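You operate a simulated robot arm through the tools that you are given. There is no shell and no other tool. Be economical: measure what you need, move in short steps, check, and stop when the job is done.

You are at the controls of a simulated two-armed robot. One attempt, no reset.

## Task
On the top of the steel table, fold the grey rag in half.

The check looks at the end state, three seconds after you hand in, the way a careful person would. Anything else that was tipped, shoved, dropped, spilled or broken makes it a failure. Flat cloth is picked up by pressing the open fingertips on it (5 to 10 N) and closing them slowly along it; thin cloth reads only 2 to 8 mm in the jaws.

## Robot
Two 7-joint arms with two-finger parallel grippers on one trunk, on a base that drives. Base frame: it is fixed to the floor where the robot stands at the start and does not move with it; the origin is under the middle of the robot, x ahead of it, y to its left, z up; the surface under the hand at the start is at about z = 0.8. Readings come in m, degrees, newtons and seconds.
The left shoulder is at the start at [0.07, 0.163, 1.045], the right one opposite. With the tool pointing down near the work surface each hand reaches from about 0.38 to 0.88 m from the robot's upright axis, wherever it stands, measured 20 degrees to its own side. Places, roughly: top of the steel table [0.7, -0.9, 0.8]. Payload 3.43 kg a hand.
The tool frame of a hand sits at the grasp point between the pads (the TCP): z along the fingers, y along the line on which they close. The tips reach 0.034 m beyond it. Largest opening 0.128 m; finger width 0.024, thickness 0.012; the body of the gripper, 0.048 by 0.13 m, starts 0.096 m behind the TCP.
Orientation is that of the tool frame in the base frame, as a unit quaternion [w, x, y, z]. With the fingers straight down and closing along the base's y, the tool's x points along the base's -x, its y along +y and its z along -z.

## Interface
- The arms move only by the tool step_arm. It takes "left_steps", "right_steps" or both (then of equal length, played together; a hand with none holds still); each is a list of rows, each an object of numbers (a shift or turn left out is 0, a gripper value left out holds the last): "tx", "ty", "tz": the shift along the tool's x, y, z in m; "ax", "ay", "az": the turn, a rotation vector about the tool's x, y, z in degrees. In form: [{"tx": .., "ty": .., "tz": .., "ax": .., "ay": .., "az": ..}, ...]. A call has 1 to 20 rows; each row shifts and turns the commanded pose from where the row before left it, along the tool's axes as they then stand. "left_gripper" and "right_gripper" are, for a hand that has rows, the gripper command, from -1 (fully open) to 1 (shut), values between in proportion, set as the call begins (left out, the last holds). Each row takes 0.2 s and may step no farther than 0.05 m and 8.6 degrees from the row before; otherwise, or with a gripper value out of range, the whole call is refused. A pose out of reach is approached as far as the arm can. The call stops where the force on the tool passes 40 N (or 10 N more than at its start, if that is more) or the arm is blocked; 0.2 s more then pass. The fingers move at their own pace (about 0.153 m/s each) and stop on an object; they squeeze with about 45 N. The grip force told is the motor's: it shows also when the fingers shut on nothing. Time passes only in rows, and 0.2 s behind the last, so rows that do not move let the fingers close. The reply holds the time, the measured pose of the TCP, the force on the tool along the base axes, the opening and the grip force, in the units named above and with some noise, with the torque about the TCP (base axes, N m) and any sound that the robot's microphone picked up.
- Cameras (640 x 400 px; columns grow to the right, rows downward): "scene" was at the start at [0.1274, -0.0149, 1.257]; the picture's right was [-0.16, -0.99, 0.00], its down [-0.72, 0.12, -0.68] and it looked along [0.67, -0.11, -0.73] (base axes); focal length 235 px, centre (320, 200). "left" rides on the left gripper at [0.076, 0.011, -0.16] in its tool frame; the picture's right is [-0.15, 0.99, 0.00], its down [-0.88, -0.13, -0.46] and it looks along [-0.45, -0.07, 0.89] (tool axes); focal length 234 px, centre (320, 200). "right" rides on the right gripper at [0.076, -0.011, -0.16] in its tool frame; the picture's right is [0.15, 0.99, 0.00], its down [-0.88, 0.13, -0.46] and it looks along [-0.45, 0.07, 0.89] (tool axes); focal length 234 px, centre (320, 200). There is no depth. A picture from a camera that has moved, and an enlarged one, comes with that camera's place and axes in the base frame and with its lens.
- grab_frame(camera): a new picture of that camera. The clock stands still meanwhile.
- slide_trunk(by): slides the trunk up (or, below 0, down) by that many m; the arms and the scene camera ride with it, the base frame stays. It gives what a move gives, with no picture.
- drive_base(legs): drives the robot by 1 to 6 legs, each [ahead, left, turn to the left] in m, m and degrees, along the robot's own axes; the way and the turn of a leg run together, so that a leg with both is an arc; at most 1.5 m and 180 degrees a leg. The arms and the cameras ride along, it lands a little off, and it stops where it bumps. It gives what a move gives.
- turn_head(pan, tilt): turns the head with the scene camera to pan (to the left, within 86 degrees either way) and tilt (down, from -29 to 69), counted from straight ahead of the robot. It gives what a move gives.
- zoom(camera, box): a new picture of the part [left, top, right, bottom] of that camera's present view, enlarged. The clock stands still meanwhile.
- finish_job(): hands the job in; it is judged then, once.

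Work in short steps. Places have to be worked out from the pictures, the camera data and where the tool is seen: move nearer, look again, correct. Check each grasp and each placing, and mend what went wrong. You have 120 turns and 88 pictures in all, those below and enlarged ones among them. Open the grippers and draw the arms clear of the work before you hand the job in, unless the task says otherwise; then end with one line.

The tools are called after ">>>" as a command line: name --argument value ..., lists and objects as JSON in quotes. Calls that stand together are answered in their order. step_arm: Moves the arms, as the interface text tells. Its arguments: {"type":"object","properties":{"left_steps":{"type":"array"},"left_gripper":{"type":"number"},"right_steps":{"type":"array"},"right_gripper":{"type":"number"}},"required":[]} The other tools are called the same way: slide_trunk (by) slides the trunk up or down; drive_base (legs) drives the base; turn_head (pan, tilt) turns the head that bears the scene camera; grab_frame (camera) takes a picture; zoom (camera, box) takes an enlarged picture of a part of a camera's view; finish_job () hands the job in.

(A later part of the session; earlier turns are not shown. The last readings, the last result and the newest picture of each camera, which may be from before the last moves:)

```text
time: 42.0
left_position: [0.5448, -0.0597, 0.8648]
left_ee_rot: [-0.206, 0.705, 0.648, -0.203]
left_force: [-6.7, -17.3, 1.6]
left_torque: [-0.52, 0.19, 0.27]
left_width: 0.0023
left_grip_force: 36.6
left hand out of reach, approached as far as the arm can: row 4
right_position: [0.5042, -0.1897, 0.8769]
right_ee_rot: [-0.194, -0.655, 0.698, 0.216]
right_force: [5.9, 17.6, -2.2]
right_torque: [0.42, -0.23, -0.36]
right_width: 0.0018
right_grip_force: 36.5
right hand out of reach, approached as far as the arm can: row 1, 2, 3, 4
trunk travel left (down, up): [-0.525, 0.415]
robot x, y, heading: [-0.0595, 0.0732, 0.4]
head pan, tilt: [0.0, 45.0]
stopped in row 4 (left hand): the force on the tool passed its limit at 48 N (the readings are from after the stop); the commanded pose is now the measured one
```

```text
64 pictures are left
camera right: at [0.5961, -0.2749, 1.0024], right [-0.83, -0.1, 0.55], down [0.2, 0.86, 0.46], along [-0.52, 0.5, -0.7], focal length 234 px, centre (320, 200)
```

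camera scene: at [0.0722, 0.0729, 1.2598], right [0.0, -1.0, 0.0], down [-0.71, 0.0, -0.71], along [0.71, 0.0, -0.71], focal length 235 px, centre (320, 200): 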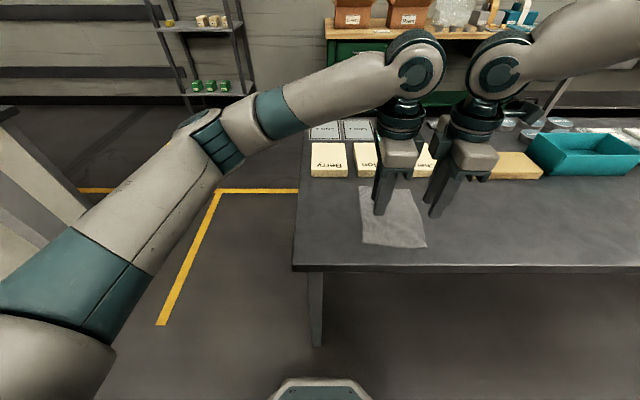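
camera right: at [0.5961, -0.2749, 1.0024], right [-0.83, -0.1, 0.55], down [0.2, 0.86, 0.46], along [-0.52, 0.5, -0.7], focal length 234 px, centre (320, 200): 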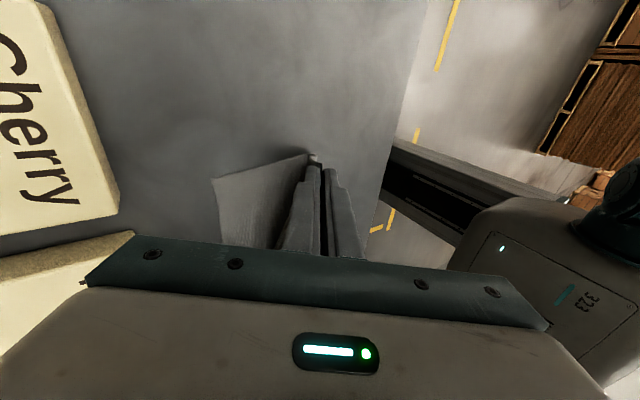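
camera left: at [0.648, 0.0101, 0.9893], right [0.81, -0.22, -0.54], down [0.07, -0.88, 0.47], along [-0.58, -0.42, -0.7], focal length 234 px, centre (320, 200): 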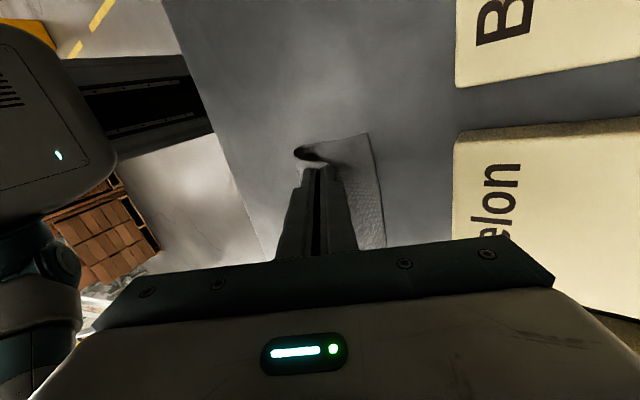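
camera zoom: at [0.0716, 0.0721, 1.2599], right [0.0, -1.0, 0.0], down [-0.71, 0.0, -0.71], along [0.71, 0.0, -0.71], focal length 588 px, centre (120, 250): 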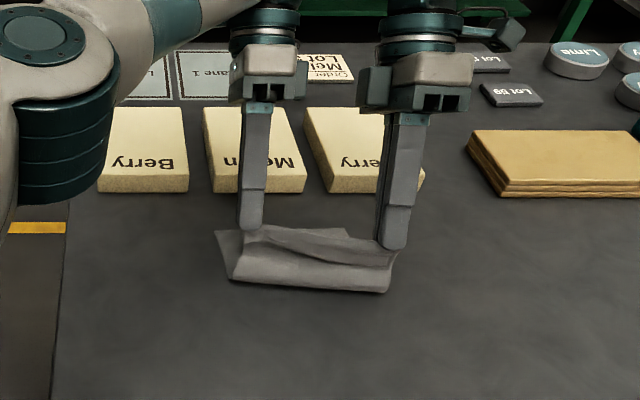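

The tilted pose was out of the right arm's reach, so it drifted outward and pulled on the cloth. I'll bring the right hand back inward while taking its tilt down.

>>> step_arm --right_steps '[{"tx": -0.006, "ax": 3}, {"tx": -0.006, "ax": 3}, {"tx": -0.006, "ax": 3}, {"tx": -0.006, "ax": 3}, {"ax": 3}, {"ax": 3}]'

>>> zoom --camera "scene" --box '[320, 140, 480, 240]'

>>> zoom --camera "left" --box '[240, 90, 480, 240]'

```text
time: 43.4
left_position: [0.5451, -0.0578, 0.8643]
left_ee_rot: [-0.206, 0.704, 0.65, -0.199]
left_force: [-0.1, 0.6, -0.2]
left_torque: [0.02, 0.0, -0.01]
left_width: 0.0022
left_grip_force: 36.9
right_position: [0.5041, -0.1692, 0.8766]
right_ee_rot: [-0.09, -0.678, 0.722, 0.104]
right_force: [-0.2, -0.1, 0.2]
right_torque: [-0.01, 0.01, -0.01]
right_width: 0.0019
right_grip_force: 37.3
trunk travel left (down, up): [-0.525, 0.415]
robot x, y, heading: [-0.0536, 0.0736, 0.4]
head pan, tilt: [0.0, 45.0]
```

```text
4.00 times, centred on (400, 190) of scene
camera zoom: at [0.071, 0.0719, 1.2599], right [0.0, -1.0, 0.0], down [-0.71, 0.0, -0.71], along [0.71, 0.0, -0.71], focal length 941 px, centre (0, 240)
```

zoom: 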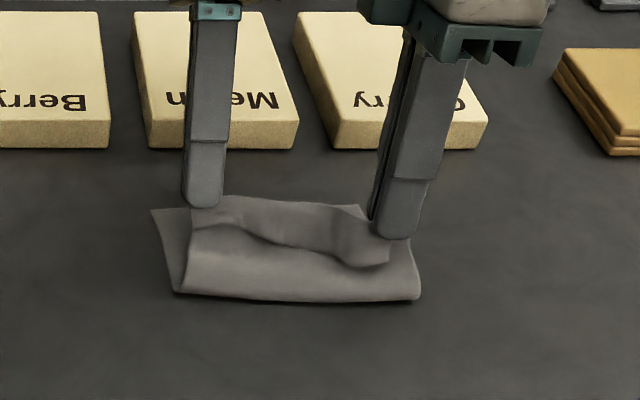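

```text
2.67 times, centred on (360, 165) of left
camera zoom: at [0.6486, 0.0124, 0.99], right [0.81, -0.22, -0.54], down [0.08, -0.88, 0.46], along [-0.58, -0.42, -0.7], focal length 624 px, centre (213, 293)
```

zoom: 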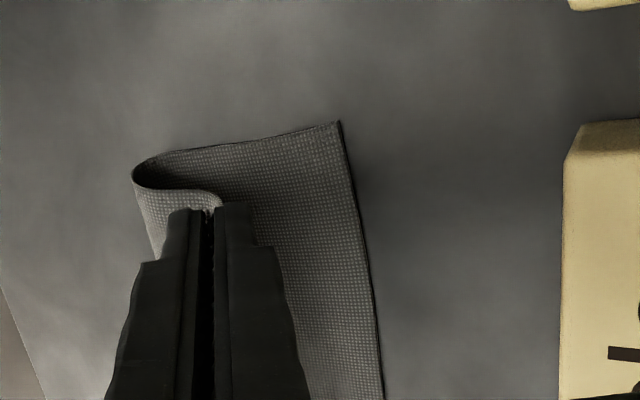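

The left hand slipped to a simple pinch of the edge and the right still holds. I'll reduce the left tilt, spread the left hand outward to take out the slack, and move both forward over the far edge, which I now see at x ≈ 0.56.

>>> step_arm --left_steps '[{"tx": 0.0033, "ty": 0.0035, "tz": -0.0015, "ax": -3}, {"tx": 0.0033, "ty": 0.0035, "tz": -0.0015, "ax": -3}, {"tx": 0.0033, "ty": 0.0035, "tz": -0.0015, "ax": -3}, {"tx": 0.0033, "ty": 0.0035, "tz": -0.0015, "ax": -3}, {"tx": 0.0033, "ty": 0.0035, "tz": -0.0015, "ax": -3}, {}]' --right_steps '[{"ty": -0.009, "tz": -0.0026}, {"ty": -0.009, "tz": -0.0026}, {"ty": -0.009, "tz": -0.0026}, {"ty": -0.009, "tz": -0.0026}, {"ty": -0.009, "tz": -0.0026}, {}]'

>>> zoom --camera "scene" --box '[320, 140, 480, 240]'

>>> zoom --camera "left" --box '[240, 90, 480, 240]'

>>> zoom --camera "right" --box '[160, 90, 400, 240]'

```text
time: 44.8
left_position: [0.5665, -0.0437, 0.8625]
left_ee_rot: [-0.113, 0.724, 0.67, -0.114]
left_force: [-0.2, -2.2, 0.4]
left_torque: [-0.03, 0.06, 0.05]
left_width: 0.0021
left_grip_force: 37.9
right_position: [0.5512, -0.1712, 0.8769]
right_ee_rot: [-0.09, -0.677, 0.723, 0.104]
right_force: [0.2, 1.8, 0.1]
right_torque: [0.06, 0.01, -0.02]
right_width: 0.0022
right_grip_force: 36.3
trunk travel left (down, up): [-0.525, 0.415]
robot x, y, heading: [-0.0638, 0.0773, 0.4]
head pan, tilt: [0.0, 45.0]
```

```text
4.00 times, centred on (400, 190) of scene
camera zoom: at [0.0711, 0.0718, 1.2599], right [0.0, -1.0, 0.0], down [-0.71, 0.0, -0.71], along [0.71, 0.0, -0.71], focal length 941 px, centre (0, 240)
```

zoom: 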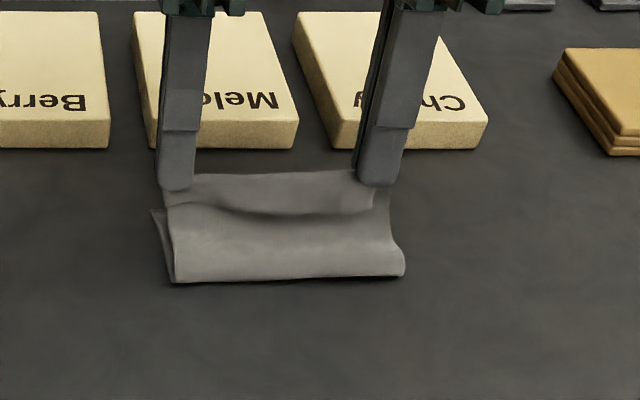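

```text
2.67 times, centred on (360, 165) of left
camera zoom: at [0.6326, 0.0304, 1.009], right [0.93, -0.22, -0.31], down [-0.05, -0.87, 0.49], along [-0.38, -0.44, -0.82], focal length 624 px, centre (213, 293)
```

zoom: 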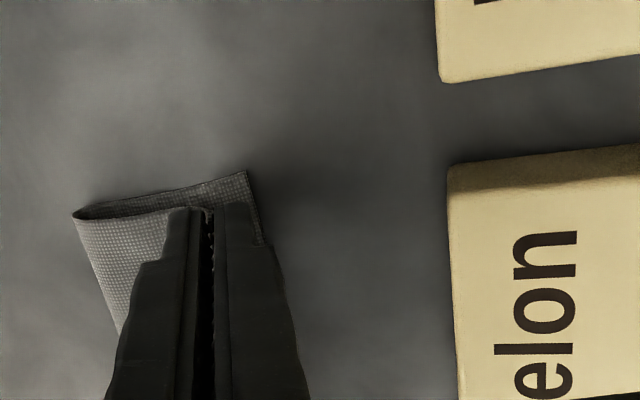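

```text
2.67 times, centred on (280, 165) of right
camera zoom: at [0.6005, -0.2528, 1.0269], right [-0.96, -0.09, 0.27], down [0.06, 0.87, 0.48], along [-0.28, 0.48, -0.83], focal length 624 px, centre (427, 293)
```

zoom: 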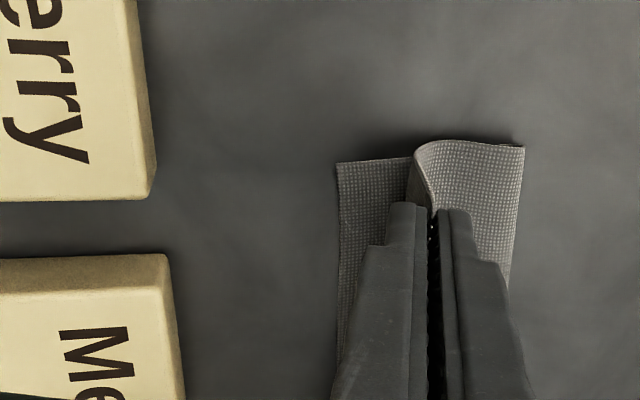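

The upper layer is now straight and lined up over the far edge, though the pinched edge strip droops back a little. I lower both hands to about 6 mm above the table.

>>> step_arm --left_steps '[{"ty": 0.0019, "tz": 0.0057}, {"ty": 0.0019, "tz": 0.0057}, {"ty": 0.0019, "tz": 0.0057}, {"ty": 0.0019, "tz": 0.0057}, {}]' --right_steps '[{"ty": -0.0025, "tz": 0.0086}, {"ty": -0.0025, "tz": 0.0086}, {"ty": -0.0025, "tz": 0.0086}, {"ty": -0.0025, "tz": 0.0086}, {}]'

>>> zoom --camera "scene" --box '[320, 140, 480, 240]'

>>> zoom --camera "left" --box '[240, 90, 480, 240]'

>>> zoom --camera "right" --box '[160, 90, 400, 240]'

```text
time: 46.0
left_position: [0.5656, -0.0431, 0.8382]
left_ee_rot: [-0.112, 0.724, 0.671, -0.114]
left_force: [-0.1, -0.3, 6.0]
left_torque: [-0.03, 0.08, 0.01]
left_width: 0.0024
left_grip_force: 36.9
right_position: [0.5515, -0.172, 0.8419]
right_ee_rot: [-0.089, -0.677, 0.723, 0.104]
right_force: [1.0, 1.7, 0.0]
right_torque: [0.03, 0.05, -0.03]
right_width: 0.0022
right_grip_force: 36.6
trunk travel left (down, up): [-0.525, 0.415]
robot x, y, heading: [-0.0603, 0.0735, -0.0]
head pan, tilt: [0.0, 45.0]
```

```text
4.00 times, centred on (400, 190) of scene
camera zoom: at [0.0711, 0.072, 1.26], right [0.0, -1.0, 0.0], down [-0.71, 0.0, -0.71], along [0.71, 0.0, -0.71], focal length 941 px, centre (0, 240)
```

zoom: 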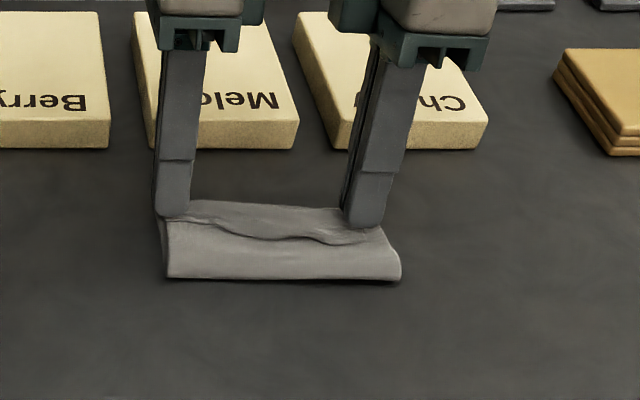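

```text
2.67 times, centred on (360, 165) of left
camera zoom: at [0.632, 0.0302, 0.9855], right [0.92, -0.22, -0.31], down [-0.05, -0.87, 0.49], along [-0.38, -0.44, -0.82], focal length 624 px, centre (213, 293)
```

zoom: 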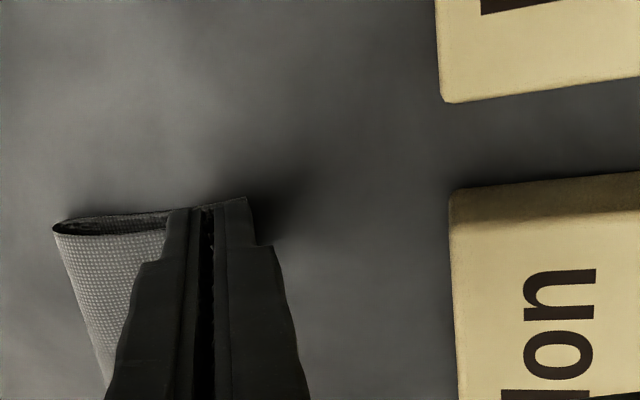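

```text
2.67 times, centred on (280, 165) of right
camera zoom: at [0.5991, -0.2536, 0.9914], right [-0.96, -0.09, 0.27], down [0.06, 0.87, 0.48], along [-0.27, 0.48, -0.83], focal length 624 px, centre (427, 293)
```

zoom: 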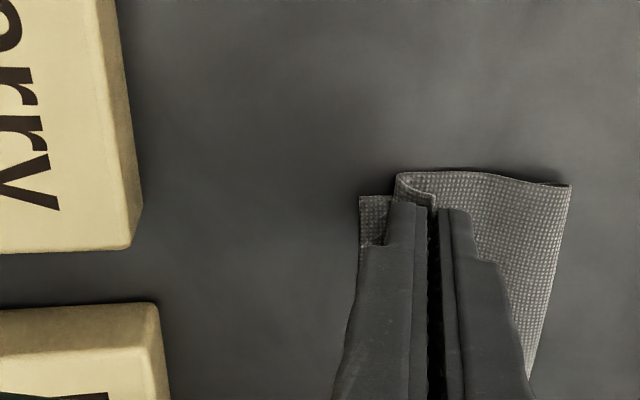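

The upper layer is nearly on the far edge, with the right curl set to unroll forward. I open the fingers partly and lift straight out.

>>> step_arm --left_steps '[{"tz": -0.001}, {}, {}]' --right_steps '[{}, {}, {}]' --left_gripper 0.65 --right_gripper 0.65

>>> step_arm --left_steps '[{"tz": -0.005}, {"tz": -0.01}, {"tz": -0.02}, {"tz": -0.03}, {"tz": -0.03}]' --right_steps '[{"tz": -0.005}, {"tz": -0.01}, {"tz": -0.02}, {"tz": -0.03}, {"tz": -0.03}]'

>>> zoom --camera "scene" --box '[320, 140, 480, 240]'

>>> zoom --camera "left" --box '[240, 90, 480, 240]'

>>> zoom --camera "right" --box '[160, 90, 400, 240]'

```text
time: 46.8
left_position: [0.5659, -0.0432, 0.8399]
left_ee_rot: [-0.112, 0.724, 0.671, -0.114]
left_force: [-0.7, 0.1, 0.8]
left_torque: [0.02, 0.03, 0.0]
left_width: 0.0218
left_grip_force: 0.0
right_position: [0.5506, -0.1729, 0.8423]
right_ee_rot: [-0.089, -0.677, 0.723, 0.104]
right_force: [-0.3, 0.5, -0.7]
right_torque: [-0.01, -0.01, -0.03]
right_width: 0.0223
right_grip_force: 0.0
trunk travel left (down, up): [-0.525, 0.415]
robot x, y, heading: [-0.0599, 0.0753, 0.4]
head pan, tilt: [0.0, 45.0]
```

```text
time: 48.0
left_position: [0.5953, -0.0435, 0.9319]
left_ee_rot: [-0.113, 0.725, 0.67, -0.114]
left_force: [0.5, 0.4, -0.7]
left_torque: [0.04, -0.02, 0.0]
left_width: 0.0227
left_grip_force: 0.0
right_position: [0.5751, -0.1789, 0.9332]
right_ee_rot: [-0.087, -0.677, 0.723, 0.104]
right_force: [0.5, -0.1, -0.6]
right_torque: [0.03, -0.03, 0.01]
right_width: 0.0227
right_grip_force: 0.0
right hand out of reach, approached as far as the arm can: row 5
trunk travel left (down, up): [-0.525, 0.415]
robot x, y, heading: [-0.0545, 0.0748, 0.0]
head pan, tilt: [0.0, 45.0]
```

```text
4.00 times, centred on (400, 190) of scene
camera zoom: at [0.0702, 0.0713, 1.2599], right [0.0, -1.0, 0.0], down [-0.71, 0.0, -0.71], along [0.71, 0.0, -0.71], focal length 941 px, centre (0, 240)
```

zoom: 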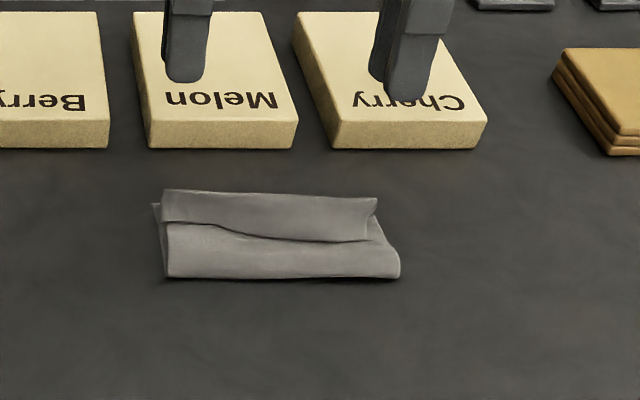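

```text
2.67 times, centred on (360, 165) of left
camera zoom: at [0.6622, 0.0291, 1.0787], right [0.93, -0.22, -0.31], down [-0.05, -0.87, 0.49], along [-0.38, -0.43, -0.82], focal length 624 px, centre (213, 293)
```

zoom: 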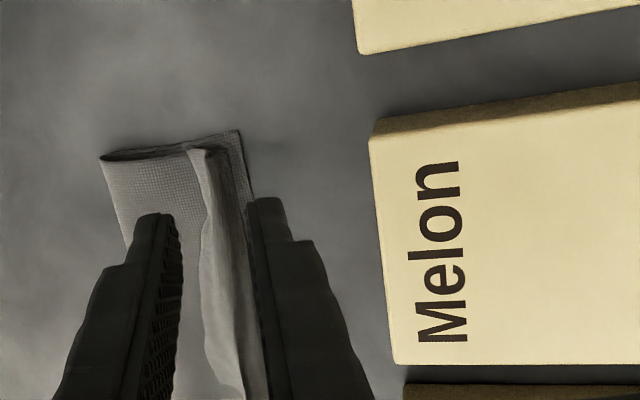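

```text
2.67 times, centred on (280, 165) of right
camera zoom: at [0.6233, -0.2585, 1.0832], right [-0.96, -0.08, 0.27], down [0.06, 0.87, 0.48], along [-0.27, 0.48, -0.83], focal length 624 px, centre (427, 293)
```

zoom: 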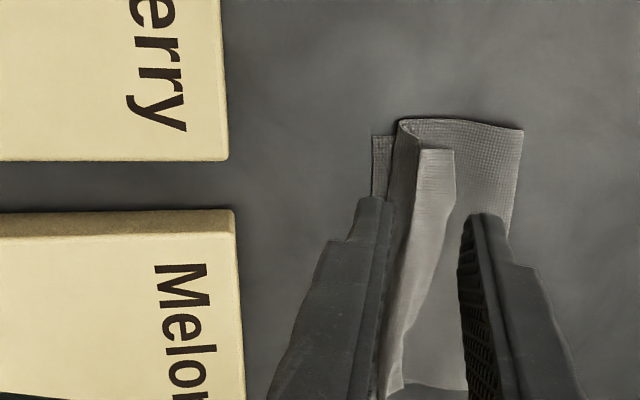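

The fold holds, but the picked edge is left as a hem about 3 cm wide, turned back on top. I'll straighten the hands, close them and bring them behind the hem on the robot side, then sweep it forward.

>>> step_arm --left_steps '[{"ax": -3.1}, {"ax": -3.1}, {"ax": -3.1}, {"ax": -3.1}, {"ax": -3.1}, {"ax": -3.0}, {"tx": -0.006, "ty": -0.033}, {"tx": -0.006, "ty": -0.033}, {"tx": -0.006, "ty": -0.033}, {"tz": 0.02}, {"tz": 0.02}, {}]' --right_steps '[{"ax": 2.7}, {"ax": 2.7}, {"ax": 2.7}, {"ax": 2.7}, {"ax": 2.7}, {"ax": 2.4}, {"tx": -0.003, "ty": 0.0286}, {"tx": -0.003, "ty": 0.0286}, {"tx": -0.003, "ty": 0.0286}, {"tz": 0.02}, {"tz": 0.02}, {}]' --left_gripper 1 --right_gripper 1

>>> zoom --camera "left" --box '[240, 90, 480, 240]'

>>> zoom --camera "right" --box '[160, 90, 400, 240]'

```text
time: 50.6
left_position: [0.4958, -0.0555, 0.8882]
left_ee_rot: [0.006, 0.733, 0.68, -0.004]
left_force: [0.1, -0.8, -0.3]
left_torque: [-0.01, -0.01, 0.04]
left_width: 0.0
left_grip_force: 33.4
right_position: [0.4883, -0.1602, 0.8948]
right_ee_rot: [0.004, -0.683, 0.731, 0.002]
right_force: [-0.5, -0.2, 1.4]
right_torque: [0.0, 0.0, 0.0]
right_width: 0.0
right_grip_force: 32.6
trunk travel left (down, up): [-0.525, 0.415]
robot x, y, heading: [-0.0581, 0.0772, 0.1]
head pan, tilt: [0.0, 45.0]
```

```text
2.67 times, centred on (360, 165) of left
camera zoom: at [0.5136, 0.0214, 1.0467], right [0.98, -0.22, 0.0], down [-0.2, -0.86, 0.47], along [-0.1, -0.46, -0.88], focal length 624 px, centre (213, 293)
```

zoom: 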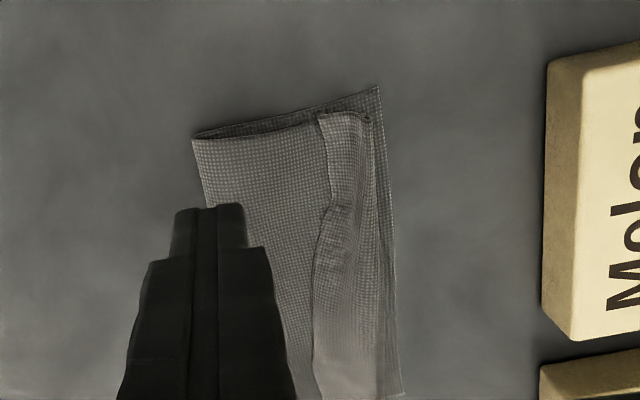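

```text
2.67 times, centred on (280, 165) of right
camera zoom: at [0.4944, -0.2386, 1.053], right [-1.0, -0.08, 0.0], down [-0.07, 0.88, 0.46], along [-0.03, 0.46, -0.89], focal length 624 px, centre (427, 293)
```

zoom: 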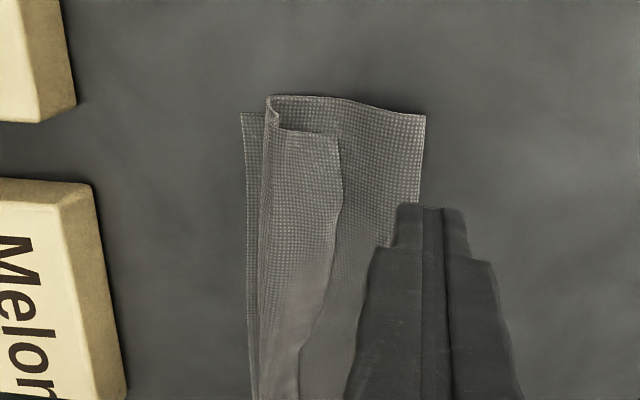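

The hem is clear now: its free edge is at x ≈ 0.53–0.54, the crease at ≈ 0.56 and the fold line at ≈ 0.493. I lower the closed fingers lightly onto the upper layer just behind the free edge.

>>> step_arm --left_steps '[{"ty": 0.01, "tz": 0.015}, {"tz": 0.015}, {"tz": 0.01}, {"tz": 0.003}, {}]' --right_steps '[{"ty": -0.008, "tz": 0.02}, {"tz": 0.015}, {"tz": 0.012}, {"tz": 0.003}, {}]'

>>> zoom --camera "left" --box '[240, 90, 480, 240]'

>>> zoom --camera "right" --box '[160, 90, 400, 240]'

```text
time: 51.8
left_position: [0.5067, -0.0567, 0.8451]
left_ee_rot: [0.007, 0.733, 0.68, -0.004]
left_force: [-0.5, -0.1, 0.2]
left_torque: [0.01, -0.02, 0.0]
left_width: 0.0001
left_grip_force: 33.0
right_position: [0.4974, -0.1597, 0.8431]
right_ee_rot: [0.005, -0.683, 0.73, 0.003]
right_force: [-0.4, -0.1, -0.3]
right_torque: [-0.01, 0.02, 0.01]
right_width: 0.0001
right_grip_force: 33.3
trunk travel left (down, up): [-0.525, 0.415]
robot x, y, heading: [-0.0591, 0.0729, 0.2]
head pan, tilt: [0.0, 45.0]
```

```text
2.67 times, centred on (360, 165) of left
camera zoom: at [0.5234, 0.0202, 1.0042], right [0.98, -0.22, 0.0], down [-0.2, -0.86, 0.47], along [-0.1, -0.46, -0.88], focal length 624 px, centre (213, 293)
```

zoom: 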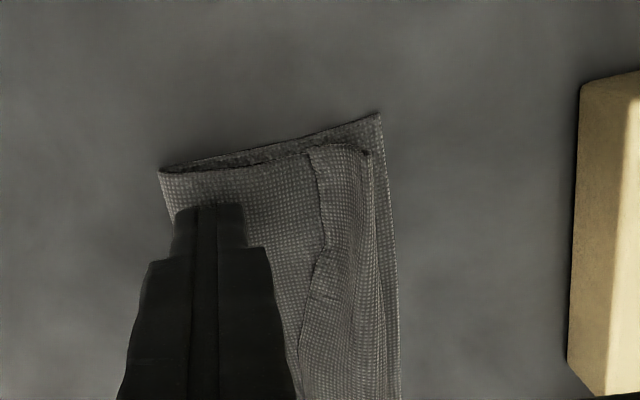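

```text
2.67 times, centred on (280, 165) of right
camera zoom: at [0.5034, -0.2383, 1.0021], right [-1.0, -0.08, 0.0], down [-0.07, 0.88, 0.46], along [-0.03, 0.46, -0.89], focal length 624 px, centre (427, 293)
```

zoom: 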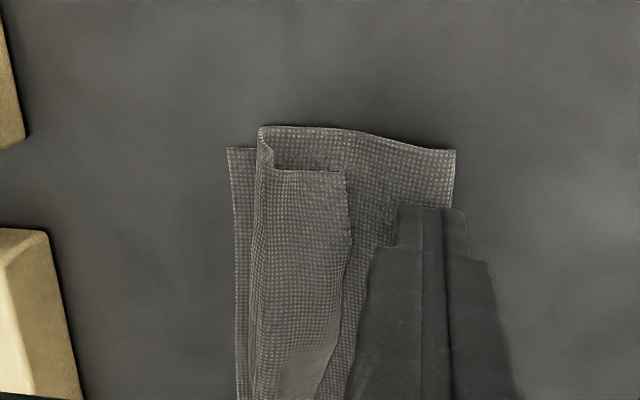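

Still no contact. I go down 2–3 mm more and sweep forward 2.5 cm to catch the free edge.

>>> step_arm --left_steps '[{"tz": 0.002}, {"tz": 0.0015}, {"ty": 0.005}, {"ty": 0.005}, {"ty": 0.005}, {"ty": 0.005}, {"ty": 0.005}]' --right_steps '[{"tz": 0.001}, {"tz": 0.001}, {"ty": -0.005}, {"ty": -0.005}, {"ty": -0.005}, {"ty": -0.005}, {"ty": -0.005}]'

>>> zoom --camera "left" --box '[240, 90, 480, 240]'

>>> zoom --camera "right" --box '[160, 90, 400, 240]'

```text
time: 53.4
left_position: [0.5311, -0.0571, 0.8417]
left_ee_rot: [0.005, 0.733, 0.68, -0.004]
left_force: [0.3, -0.6, 0.3]
left_torque: [0.01, -0.01, 0.03]
left_width: 0.0001
left_grip_force: 33.3
right_position: [0.5234, -0.1617, 0.8426]
right_ee_rot: [0.004, -0.683, 0.73, 0.004]
right_force: [0.5, -0.2, 1.0]
right_torque: [0.0, -0.02, -0.05]
right_width: 0.0
right_grip_force: 32.9
trunk travel left (down, up): [-0.525, 0.415]
robot x, y, heading: [-0.0565, 0.0746, 0.2]
head pan, tilt: [0.0, 45.0]
```

```text
2.67 times, centred on (360, 165) of left
camera zoom: at [0.5481, 0.019, 1.0008], right [0.98, -0.22, 0.0], down [-0.2, -0.86, 0.47], along [-0.1, -0.46, -0.88], focal length 624 px, centre (213, 293)
```

zoom: 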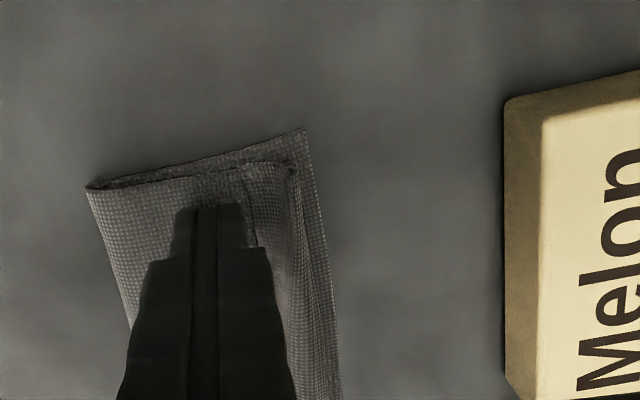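

```text
2.67 times, centred on (280, 165) of right
camera zoom: at [0.5297, -0.2403, 0.9998], right [-1.0, -0.08, 0.0], down [-0.07, 0.88, 0.46], along [-0.04, 0.46, -0.89], focal length 624 px, centre (427, 293)
```

zoom: 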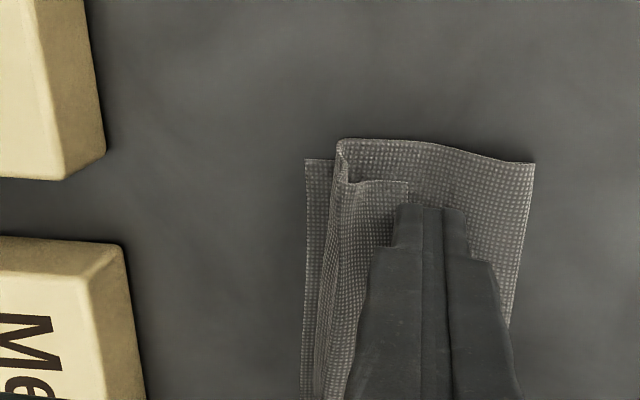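

Fingers are at the hem's free edge. I keep sweeping forward.

>>> step_arm --left_steps '[{"ty": 0.005}, {"ty": 0.005}, {"ty": 0.005}, {"ty": 0.005}]' --right_steps '[{"ty": -0.005}, {"ty": -0.005}, {"ty": -0.005}, {"ty": -0.005}]'

>>> zoom --camera "left" --box '[240, 90, 480, 240]'

>>> zoom --camera "right" --box '[160, 90, 400, 240]'

```text
time: 54.4
left_position: [0.5521, -0.0604, 0.8421]
left_ee_rot: [0.005, 0.733, 0.68, -0.004]
left_force: [0.0, 0.4, 0.5]
left_torque: [0.07, 0.01, 0.02]
left_width: 0.0
left_grip_force: 33.2
right_position: [0.5447, -0.1651, 0.842]
right_ee_rot: [0.005, -0.683, 0.731, 0.003]
right_force: [-0.2, 0.6, 0.1]
right_torque: [-0.02, 0.01, 0.01]
right_width: 0.0
right_grip_force: 32.9
trunk travel left (down, up): [-0.525, 0.415]
robot x, y, heading: [-0.0607, 0.0715, 0.0]
head pan, tilt: [0.0, 45.0]
```

```text
2.67 times, centred on (360, 165) of left
camera zoom: at [0.5691, 0.0165, 1.0007], right [0.98, -0.22, 0.0], down [-0.2, -0.86, 0.47], along [-0.1, -0.46, -0.88], focal length 624 px, centre (213, 293)
```

zoom: 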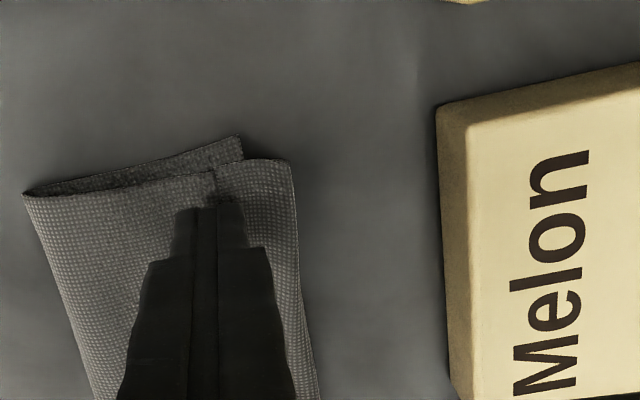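

```text
2.67 times, centred on (280, 165) of right
camera zoom: at [0.5496, -0.2421, 1.0002], right [-1.0, -0.08, 0.0], down [-0.07, 0.88, 0.46], along [-0.03, 0.46, -0.89], focal length 624 px, centre (427, 293)
```

zoom: 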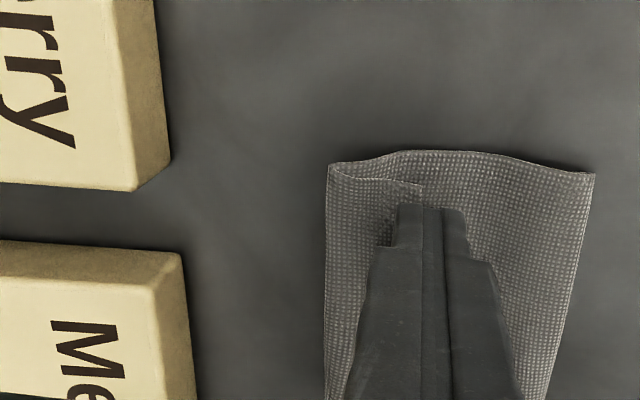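

The left side has unrolled forward. The right is still rolling, so I continue with the right hand only.

>>> step_arm --right_steps '[{"ty": -0.005}, {"ty": -0.005}, {"ty": -0.005}, {"ty": -0.005}, {"ty": -0.004}]'

>>> zoom --camera "right" --box '[160, 90, 400, 240]'

>>> zoom --camera "scene" --box '[320, 140, 480, 240]'

```text
time: 55.6
left_position: [0.5508, -0.0597, 0.8418]
left_ee_rot: [0.005, 0.733, 0.68, -0.004]
left_force: [-0.6, 0.2, 0.3]
left_torque: [0.02, 0.0, 0.01]
left_width: 0.0001
left_grip_force: 32.7
right_position: [0.5671, -0.1652, 0.841]
right_ee_rot: [0.005, -0.683, 0.731, 0.003]
right_force: [-0.1, -0.5, 0.6]
right_torque: [0.06, 0.0, 0.0]
right_width: 0.0002
right_grip_force: 33.3
trunk travel left (down, up): [-0.525, 0.415]
robot x, y, heading: [-0.057, 0.0727, 0.1]
head pan, tilt: [0.0, 45.0]
```

```text
2.67 times, centred on (280, 165) of right
camera zoom: at [0.5732, -0.2437, 1.0], right [-1.0, -0.08, 0.0], down [-0.07, 0.88, 0.46], along [-0.03, 0.46, -0.89], focal length 624 px, centre (427, 293)
```

zoom: 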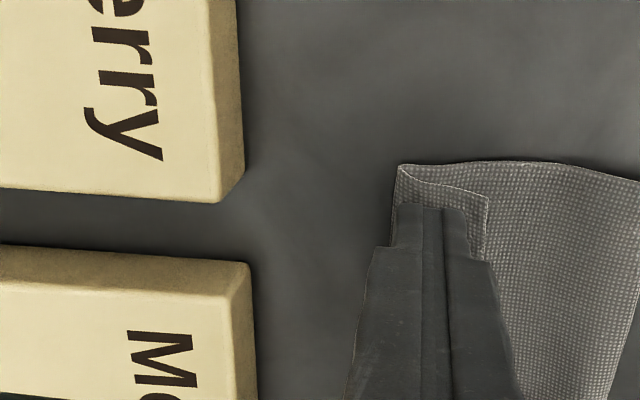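

```text
4.00 times, centred on (400, 190) of scene
camera zoom: at [0.0715, 0.0719, 1.2599], right [0.0, -1.0, 0.0], down [-0.71, 0.0, -0.71], along [0.71, 0.0, -0.71], focal length 941 px, centre (0, 240)
```

zoom: 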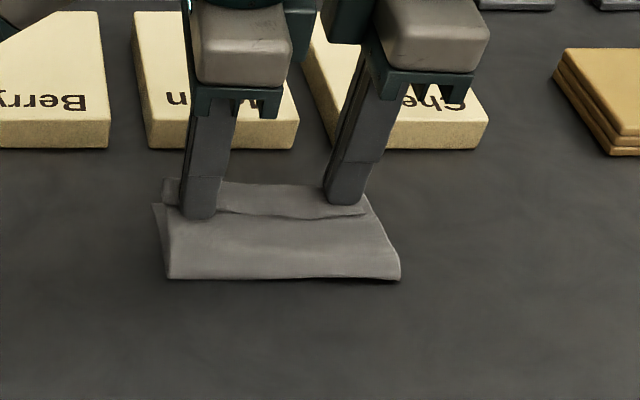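

The right finger rode over the hem. I lift it, go back behind the free edge (now at x ≈ 0.55), and lower to a light touch for a second sweep.

>>> step_arm --right_steps '[{"tz": -0.02}, {"tz": -0.01}, {"ty": 0.025}, {"ty": 0.025}, {"tz": 0.015}, {"tz": 0.013}, {"tz": 0.003}, {"tz": 0.0015}, {}]'

>>> zoom --camera "right" --box '[160, 90, 400, 240]'

```text
time: 57.6
left_position: [0.5516, -0.0605, 0.843]
left_ee_rot: [0.005, 0.733, 0.68, -0.004]
left_force: [0.0, 0.0, 0.2]
left_torque: [0.03, -0.03, -0.01]
left_width: 0.0003
left_grip_force: 33.1
right_position: [0.5165, -0.1625, 0.8393]
right_ee_rot: [0.004, -0.684, 0.73, 0.003]
right_force: [0.2, 0.5, 0.1]
right_torque: [-0.01, 0.04, 0.0]
right_width: 0.0001
right_grip_force: 33.3
trunk travel left (down, up): [-0.525, 0.415]
robot x, y, heading: [-0.0588, 0.0717, 0.2]
head pan, tilt: [0.0, 45.0]
```

```text
2.67 times, centred on (280, 165) of right
camera zoom: at [0.5227, -0.2399, 0.9972], right [-1.0, -0.08, 0.0], down [-0.07, 0.88, 0.46], along [-0.03, 0.46, -0.89], focal length 624 px, centre (427, 293)
```

zoom: 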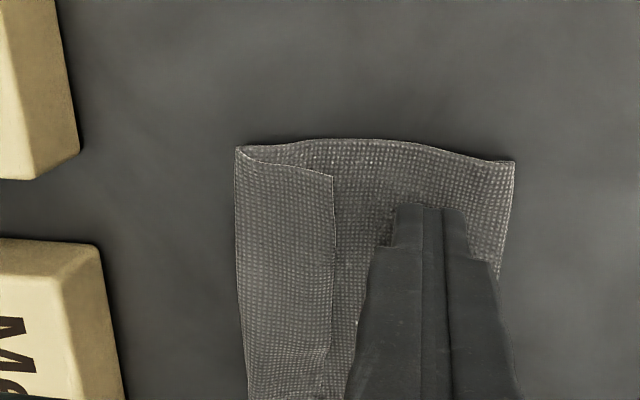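

The right finger is now low, behind the hem. I sweep forward again.

>>> step_arm --right_steps '[{"tz": 0.001}, {"ty": -0.005}, {"ty": -0.005}, {"ty": -0.005}, {"ty": -0.005}, {"ty": -0.005}, {"ty": -0.005}]'

>>> zoom --camera "right" --box '[160, 90, 400, 240]'

```text
time: 59.2
left_position: [0.5518, -0.0606, 0.8424]
left_ee_rot: [0.005, 0.733, 0.68, -0.004]
left_force: [0.8, -0.6, 0.2]
left_torque: [-0.01, 0.01, 0.02]
left_width: 0.0
left_grip_force: 32.9
right_position: [0.5479, -0.1643, 0.8381]
right_ee_rot: [0.004, -0.683, 0.73, 0.004]
right_force: [-0.1, -0.1, 0.1]
right_torque: [-0.02, -0.02, -0.03]
right_width: 0.0
right_grip_force: 32.9
trunk travel left (down, up): [-0.525, 0.415]
robot x, y, heading: [-0.0603, 0.0744, 0.1]
head pan, tilt: [0.0, 45.0]
```

```text
2.67 times, centred on (280, 165) of right
camera zoom: at [0.553, -0.2424, 0.9959], right [-1.0, -0.08, 0.0], down [-0.07, 0.88, 0.46], along [-0.04, 0.46, -0.89], focal length 624 px, centre (427, 293)
```

zoom: 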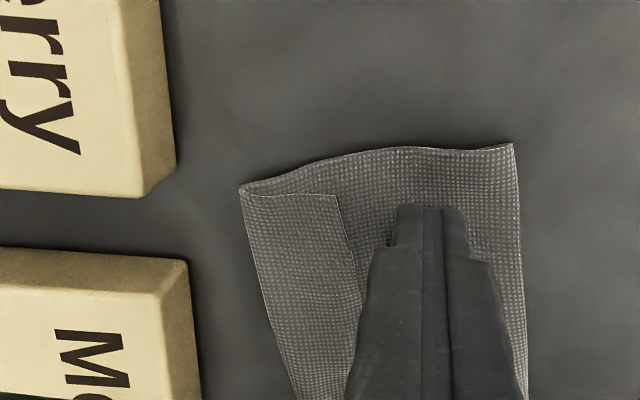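

Pressing harder dragged the rag's right side forward. I drag it back the same way, then raise slightly and look.

>>> step_arm --right_steps '[{"ty": 0.005}, {"ty": 0.005}, {"ty": 0.005}, {"ty": 0.005}, {"ty": 0.005}, {"ty": 0.005}, {"tz": -0.01}, {"tz": -0.02}]'

>>> zoom --camera "right" --box '[160, 90, 400, 240]'

>>> zoom --camera "scene" --box '[320, 140, 480, 240]'

```text
time: 61.0
left_position: [0.5514, -0.0603, 0.8425]
left_ee_rot: [0.005, 0.733, 0.68, -0.004]
left_force: [0.4, 0.8, 0.4]
left_torque: [-0.02, -0.03, 0.02]
left_width: 0.0002
left_grip_force: 33.2
right_position: [0.5171, -0.1624, 0.8681]
right_ee_rot: [0.005, -0.683, 0.73, 0.003]
right_force: [-1.8, -0.5, -0.2]
right_torque: [-0.02, 0.0, -0.01]
right_width: 0.0
right_grip_force: 32.9
trunk travel left (down, up): [-0.525, 0.415]
robot x, y, heading: [-0.0601, 0.072, 0.2]
head pan, tilt: [0.0, 45.0]
```

```text
2.67 times, centred on (280, 165) of right
camera zoom: at [0.5226, -0.241, 1.0263], right [-1.0, -0.08, 0.0], down [-0.07, 0.88, 0.46], along [-0.03, 0.46, -0.89], focal length 624 px, centre (427, 293)
```

zoom: 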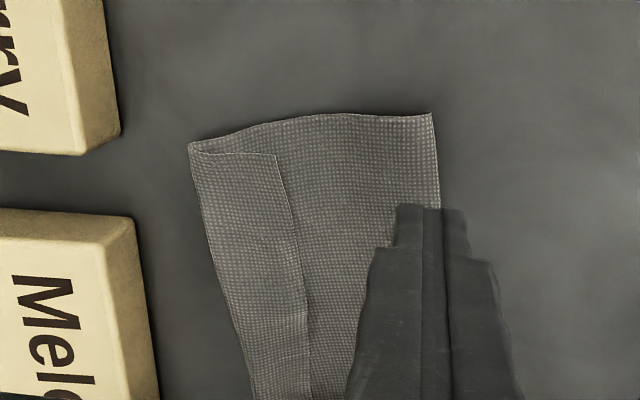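

```text
4.00 times, centred on (400, 190) of scene
camera zoom: at [0.0708, 0.0721, 1.2599], right [0.0, -1.0, 0.0], down [-0.71, 0.0, -0.71], along [0.71, 0.0, -0.71], focal length 941 px, centre (0, 240)
```

zoom: 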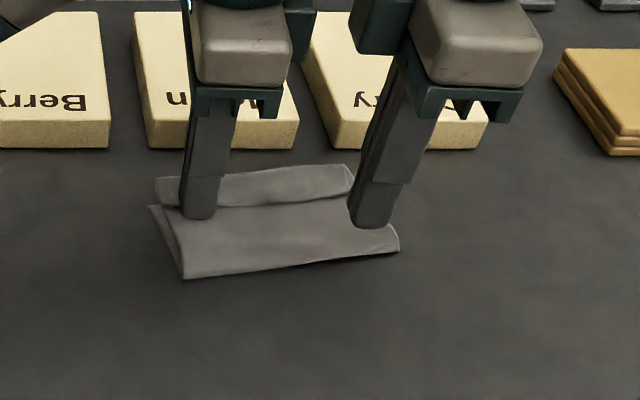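

The rag is turned about 8° now, which is harmless. I lift the left hand too, to see the whole state of the hem.

>>> step_arm --left_steps '[{"tz": -0.02}, {"tz": -0.03}, {"tz": -0.03, "ty": -0.03}, {"ty": -0.04}, {"ty": -0.04}]' --right_steps '[{"tz": -0.02}, {"tz": -0.02}, {"tz": -0.02, "ty": 0.03}, {"ty": 0.04}, {"ty": 0.04}]'

>>> grab_frame --camera "left"

>>> zoom --camera "left" --box '[320, 90, 480, 240]'

>>> zoom --camera "scene" --box '[320, 140, 480, 240]'

```text
time: 62.2
left_position: [0.4378, -0.0482, 0.9239]
left_ee_rot: [0.007, 0.733, 0.68, -0.004]
left_force: [-1.1, -0.4, 0.0]
left_torque: [0.0, -0.07, 0.01]
left_width: 0.0
left_grip_force: 33.2
right_position: [0.4067, -0.1571, 0.9265]
right_ee_rot: [0.006, -0.683, 0.73, 0.002]
right_force: [-1.2, -0.3, -0.6]
right_torque: [-0.03, -0.04, -0.02]
right_width: 0.0
right_grip_force: 33.1
trunk travel left (down, up): [-0.525, 0.415]
robot x, y, heading: [-0.0604, 0.0728, 0.1]
head pan, tilt: [0.0, 45.0]
```

```text
38 pictures are left
camera left: at [0.4549, 0.028, 1.082], right [0.98, -0.22, 0.01], down [-0.2, -0.86, 0.47], along [-0.1, -0.46, -0.88], focal length 234 px, centre (320, 200)
```

left: 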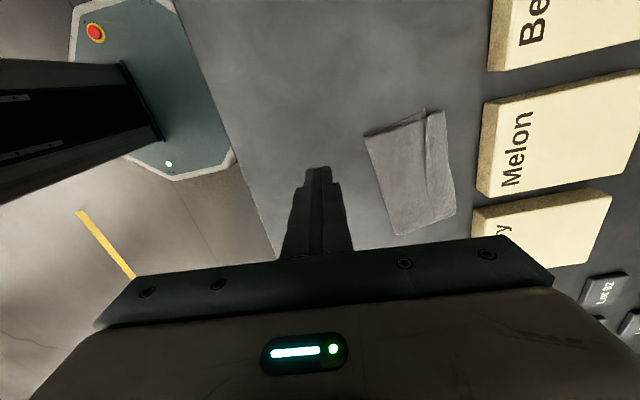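

```text
2.67 times, centred on (400, 165) of left
camera zoom: at [0.4549, 0.028, 1.082], right [0.98, -0.22, 0.01], down [-0.2, -0.86, 0.47], along [-0.1, -0.46, -0.88], focal length 624 px, centre (107, 293)
```

zoom: 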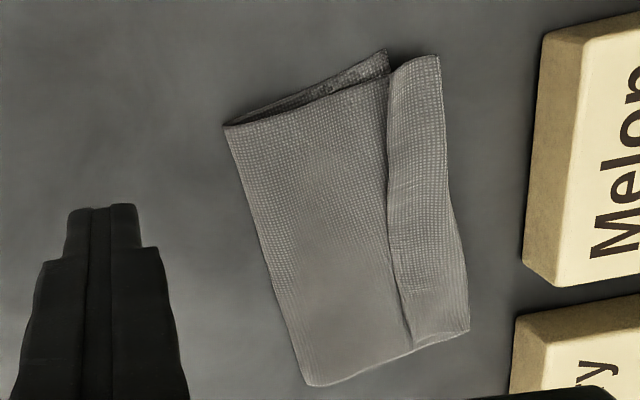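

```text
4.00 times, centred on (400, 190) of scene
camera zoom: at [0.0693, 0.0721, 1.2602], right [0.0, -1.0, 0.0], down [-0.71, 0.0, -0.71], along [0.71, 0.0, -0.71], focal length 941 px, centre (0, 240)
```

zoom: 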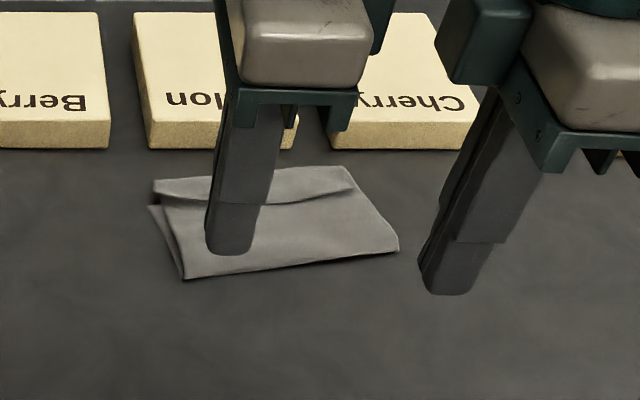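

The hem still lies along the whole edge, 2–3 cm wide, and hangs past the lower far edge. I'll straddle its free edge with a small gap, near finger just behind it and far finger on it, and pinch only that edge. Hands go above it first, yawed to match.

>>> step_arm --left_steps '[{"az": -4.65}, {"az": -4.65}, {"ty": 0.034, "tx": -0.005}, {"ty": 0.034, "tx": -0.005}, {"ty": 0.034, "tx": -0.005}, {"ty": 0.034, "tx": -0.004}, {"tz": 0.025}, {"tz": 0.025}, {}]' --right_steps '[{"az": -4.5}, {"az": -4.5}, {"ty": -0.0436, "tx": 0.006}, {"ty": -0.0436, "tx": 0.006}, {"ty": -0.0436, "tx": 0.006}, {"ty": -0.0436, "tx": 0.005}, {"tz": 0.025}, {"tz": 0.025}, {}]' --left_gripper 0.656 --right_gripper 0.656

>>> zoom --camera "left" --box '[240, 90, 480, 240]'

>>> zoom --camera "right" --box '[160, 90, 400, 240]'

```text
time: 64.2
left_position: [0.5767, -0.0573, 0.8737]
left_ee_rot: [0.005, 0.676, 0.737, -0.005]
left_force: [-0.5, 0.7, 0.6]
left_torque: [0.01, 0.01, -0.02]
left_width: 0.022
left_grip_force: 0.0
right_position: [0.582, -0.1634, 0.8771]
right_ee_rot: [-0.004, 0.738, -0.674, -0.002]
right_force: [0.3, -0.1, -0.1]
right_torque: [-0.02, 0.01, -0.02]
right_width: 0.0221
right_grip_force: 0.0
trunk travel left (down, up): [-0.525, 0.415]
robot x, y, heading: [-0.056, 0.0725, 0.3]
head pan, tilt: [0.0, 45.0]
```

```text
2.67 times, centred on (360, 165) of left
camera zoom: at [0.5821, 0.0211, 1.0323], right [1.0, -0.06, 0.0], down [-0.05, -0.88, 0.47], along [-0.03, -0.47, -0.88], focal length 624 px, centre (213, 293)
```

zoom: 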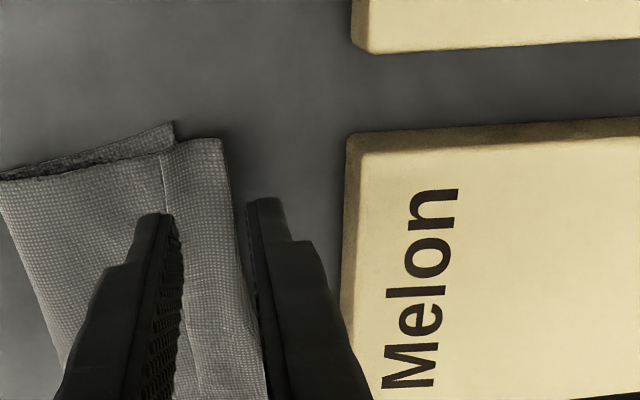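

```text
2.67 times, centred on (280, 165) of right
camera zoom: at [0.5997, -0.2393, 1.0365], right [-0.97, -0.23, 0.0], down [-0.21, 0.86, 0.46], along [-0.1, 0.45, -0.89], focal length 624 px, centre (427, 293)
```

zoom: 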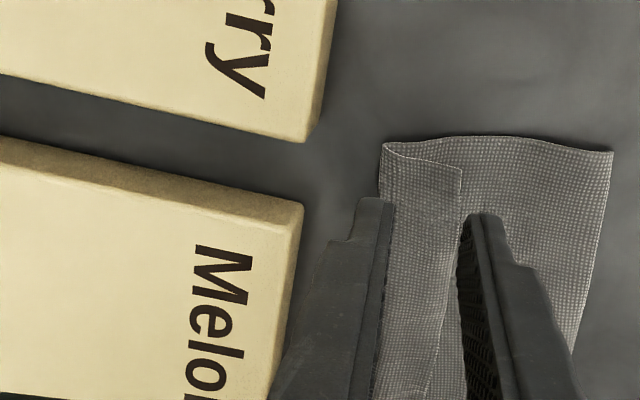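

Looking closer, the left side has in fact unrolled: its step is the lower layer's edge showing through. Only the right side is still hemmed, so I shift the right hand 3 mm back and lower it onto the hem.

>>> step_arm --right_steps '[{"ty": 0.003}, {"tz": 0.015}, {"tz": 0.015}, {"tz": 0.006}, {"tz": 0.002}, {}]'

>>> step_arm --right_steps '[{"tz": 0.001}, {"tz": 0.0005}, {}]'

>>> zoom --camera "right" --box '[160, 90, 400, 240]'

```text
time: 65.6
left_position: [0.5775, -0.0574, 0.8723]
left_ee_rot: [0.005, 0.675, 0.737, -0.005]
left_force: [-0.1, -0.8, -0.5]
left_torque: [0.02, 0.02, 0.02]
left_width: 0.022
left_grip_force: 0.1
right_position: [0.5796, -0.1622, 0.8364]
right_ee_rot: [-0.004, 0.738, -0.675, -0.002]
right_force: [-0.6, -0.2, -0.8]
right_torque: [0.01, 0.03, 0.01]
right_width: 0.0222
right_grip_force: 0.0
trunk travel left (down, up): [-0.525, 0.415]
robot x, y, heading: [-0.0611, 0.0781, 0.3]
head pan, tilt: [0.0, 45.0]
```

```text
time: 66.4
left_position: [0.578, -0.0571, 0.8742]
left_ee_rot: [0.005, 0.676, 0.737, -0.005]
left_force: [-0.1, -0.2, -1.0]
left_torque: [0.0, 0.0, 0.02]
left_width: 0.0219
left_grip_force: 0.1
right_position: [0.58, -0.162, 0.8381]
right_ee_rot: [-0.005, 0.738, -0.675, -0.002]
right_force: [-0.5, -1.0, 0.3]
right_torque: [-0.01, 0.02, 0.02]
right_width: 0.0219
right_grip_force: 0.0
trunk travel left (down, up): [-0.525, 0.415]
robot x, y, heading: [-0.0611, 0.0777, 0.1]
head pan, tilt: [0.0, 45.0]
```

```text
2.67 times, centred on (280, 165) of right
camera zoom: at [0.5975, -0.2387, 0.997], right [-0.97, -0.23, 0.0], down [-0.21, 0.86, 0.46], along [-0.11, 0.45, -0.89], focal length 624 px, centre (427, 293)
```

zoom: 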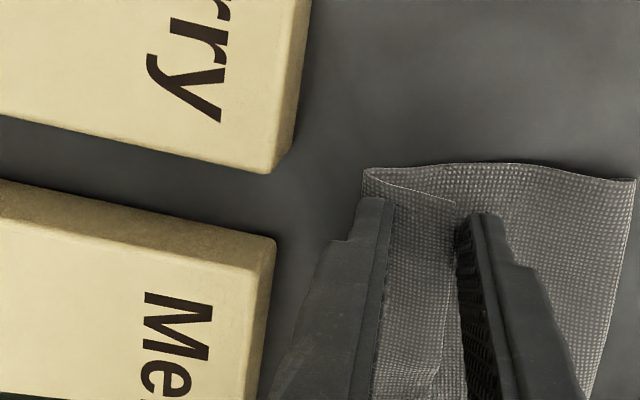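

The alignment is right, with the free edge just at the near finger. I press to light contact.

>>> step_arm --right_steps '[{"tz": 0.001}, {"tz": 0.0005}, {}]'

```text
time: 67.2
left_position: [0.5786, -0.0583, 0.8735]
left_ee_rot: [0.005, 0.675, 0.738, -0.005]
left_force: [-0.3, -1.0, 0.1]
left_torque: [0.02, 0.01, 0.01]
left_width: 0.0219
left_grip_force: 0.1
right_position: [0.5797, -0.1628, 0.8371]
right_ee_rot: [-0.004, 0.738, -0.675, -0.004]
right_force: [0.2, -1.2, 1.7]
right_torque: [-0.06, -0.01, 0.05]
right_width: 0.022
right_grip_force: 0.1
trunk travel left (down, up): [-0.525, 0.415]
robot x, y, heading: [-0.0582, 0.0742, 0.2]
head pan, tilt: [0.0, 45.0]
```

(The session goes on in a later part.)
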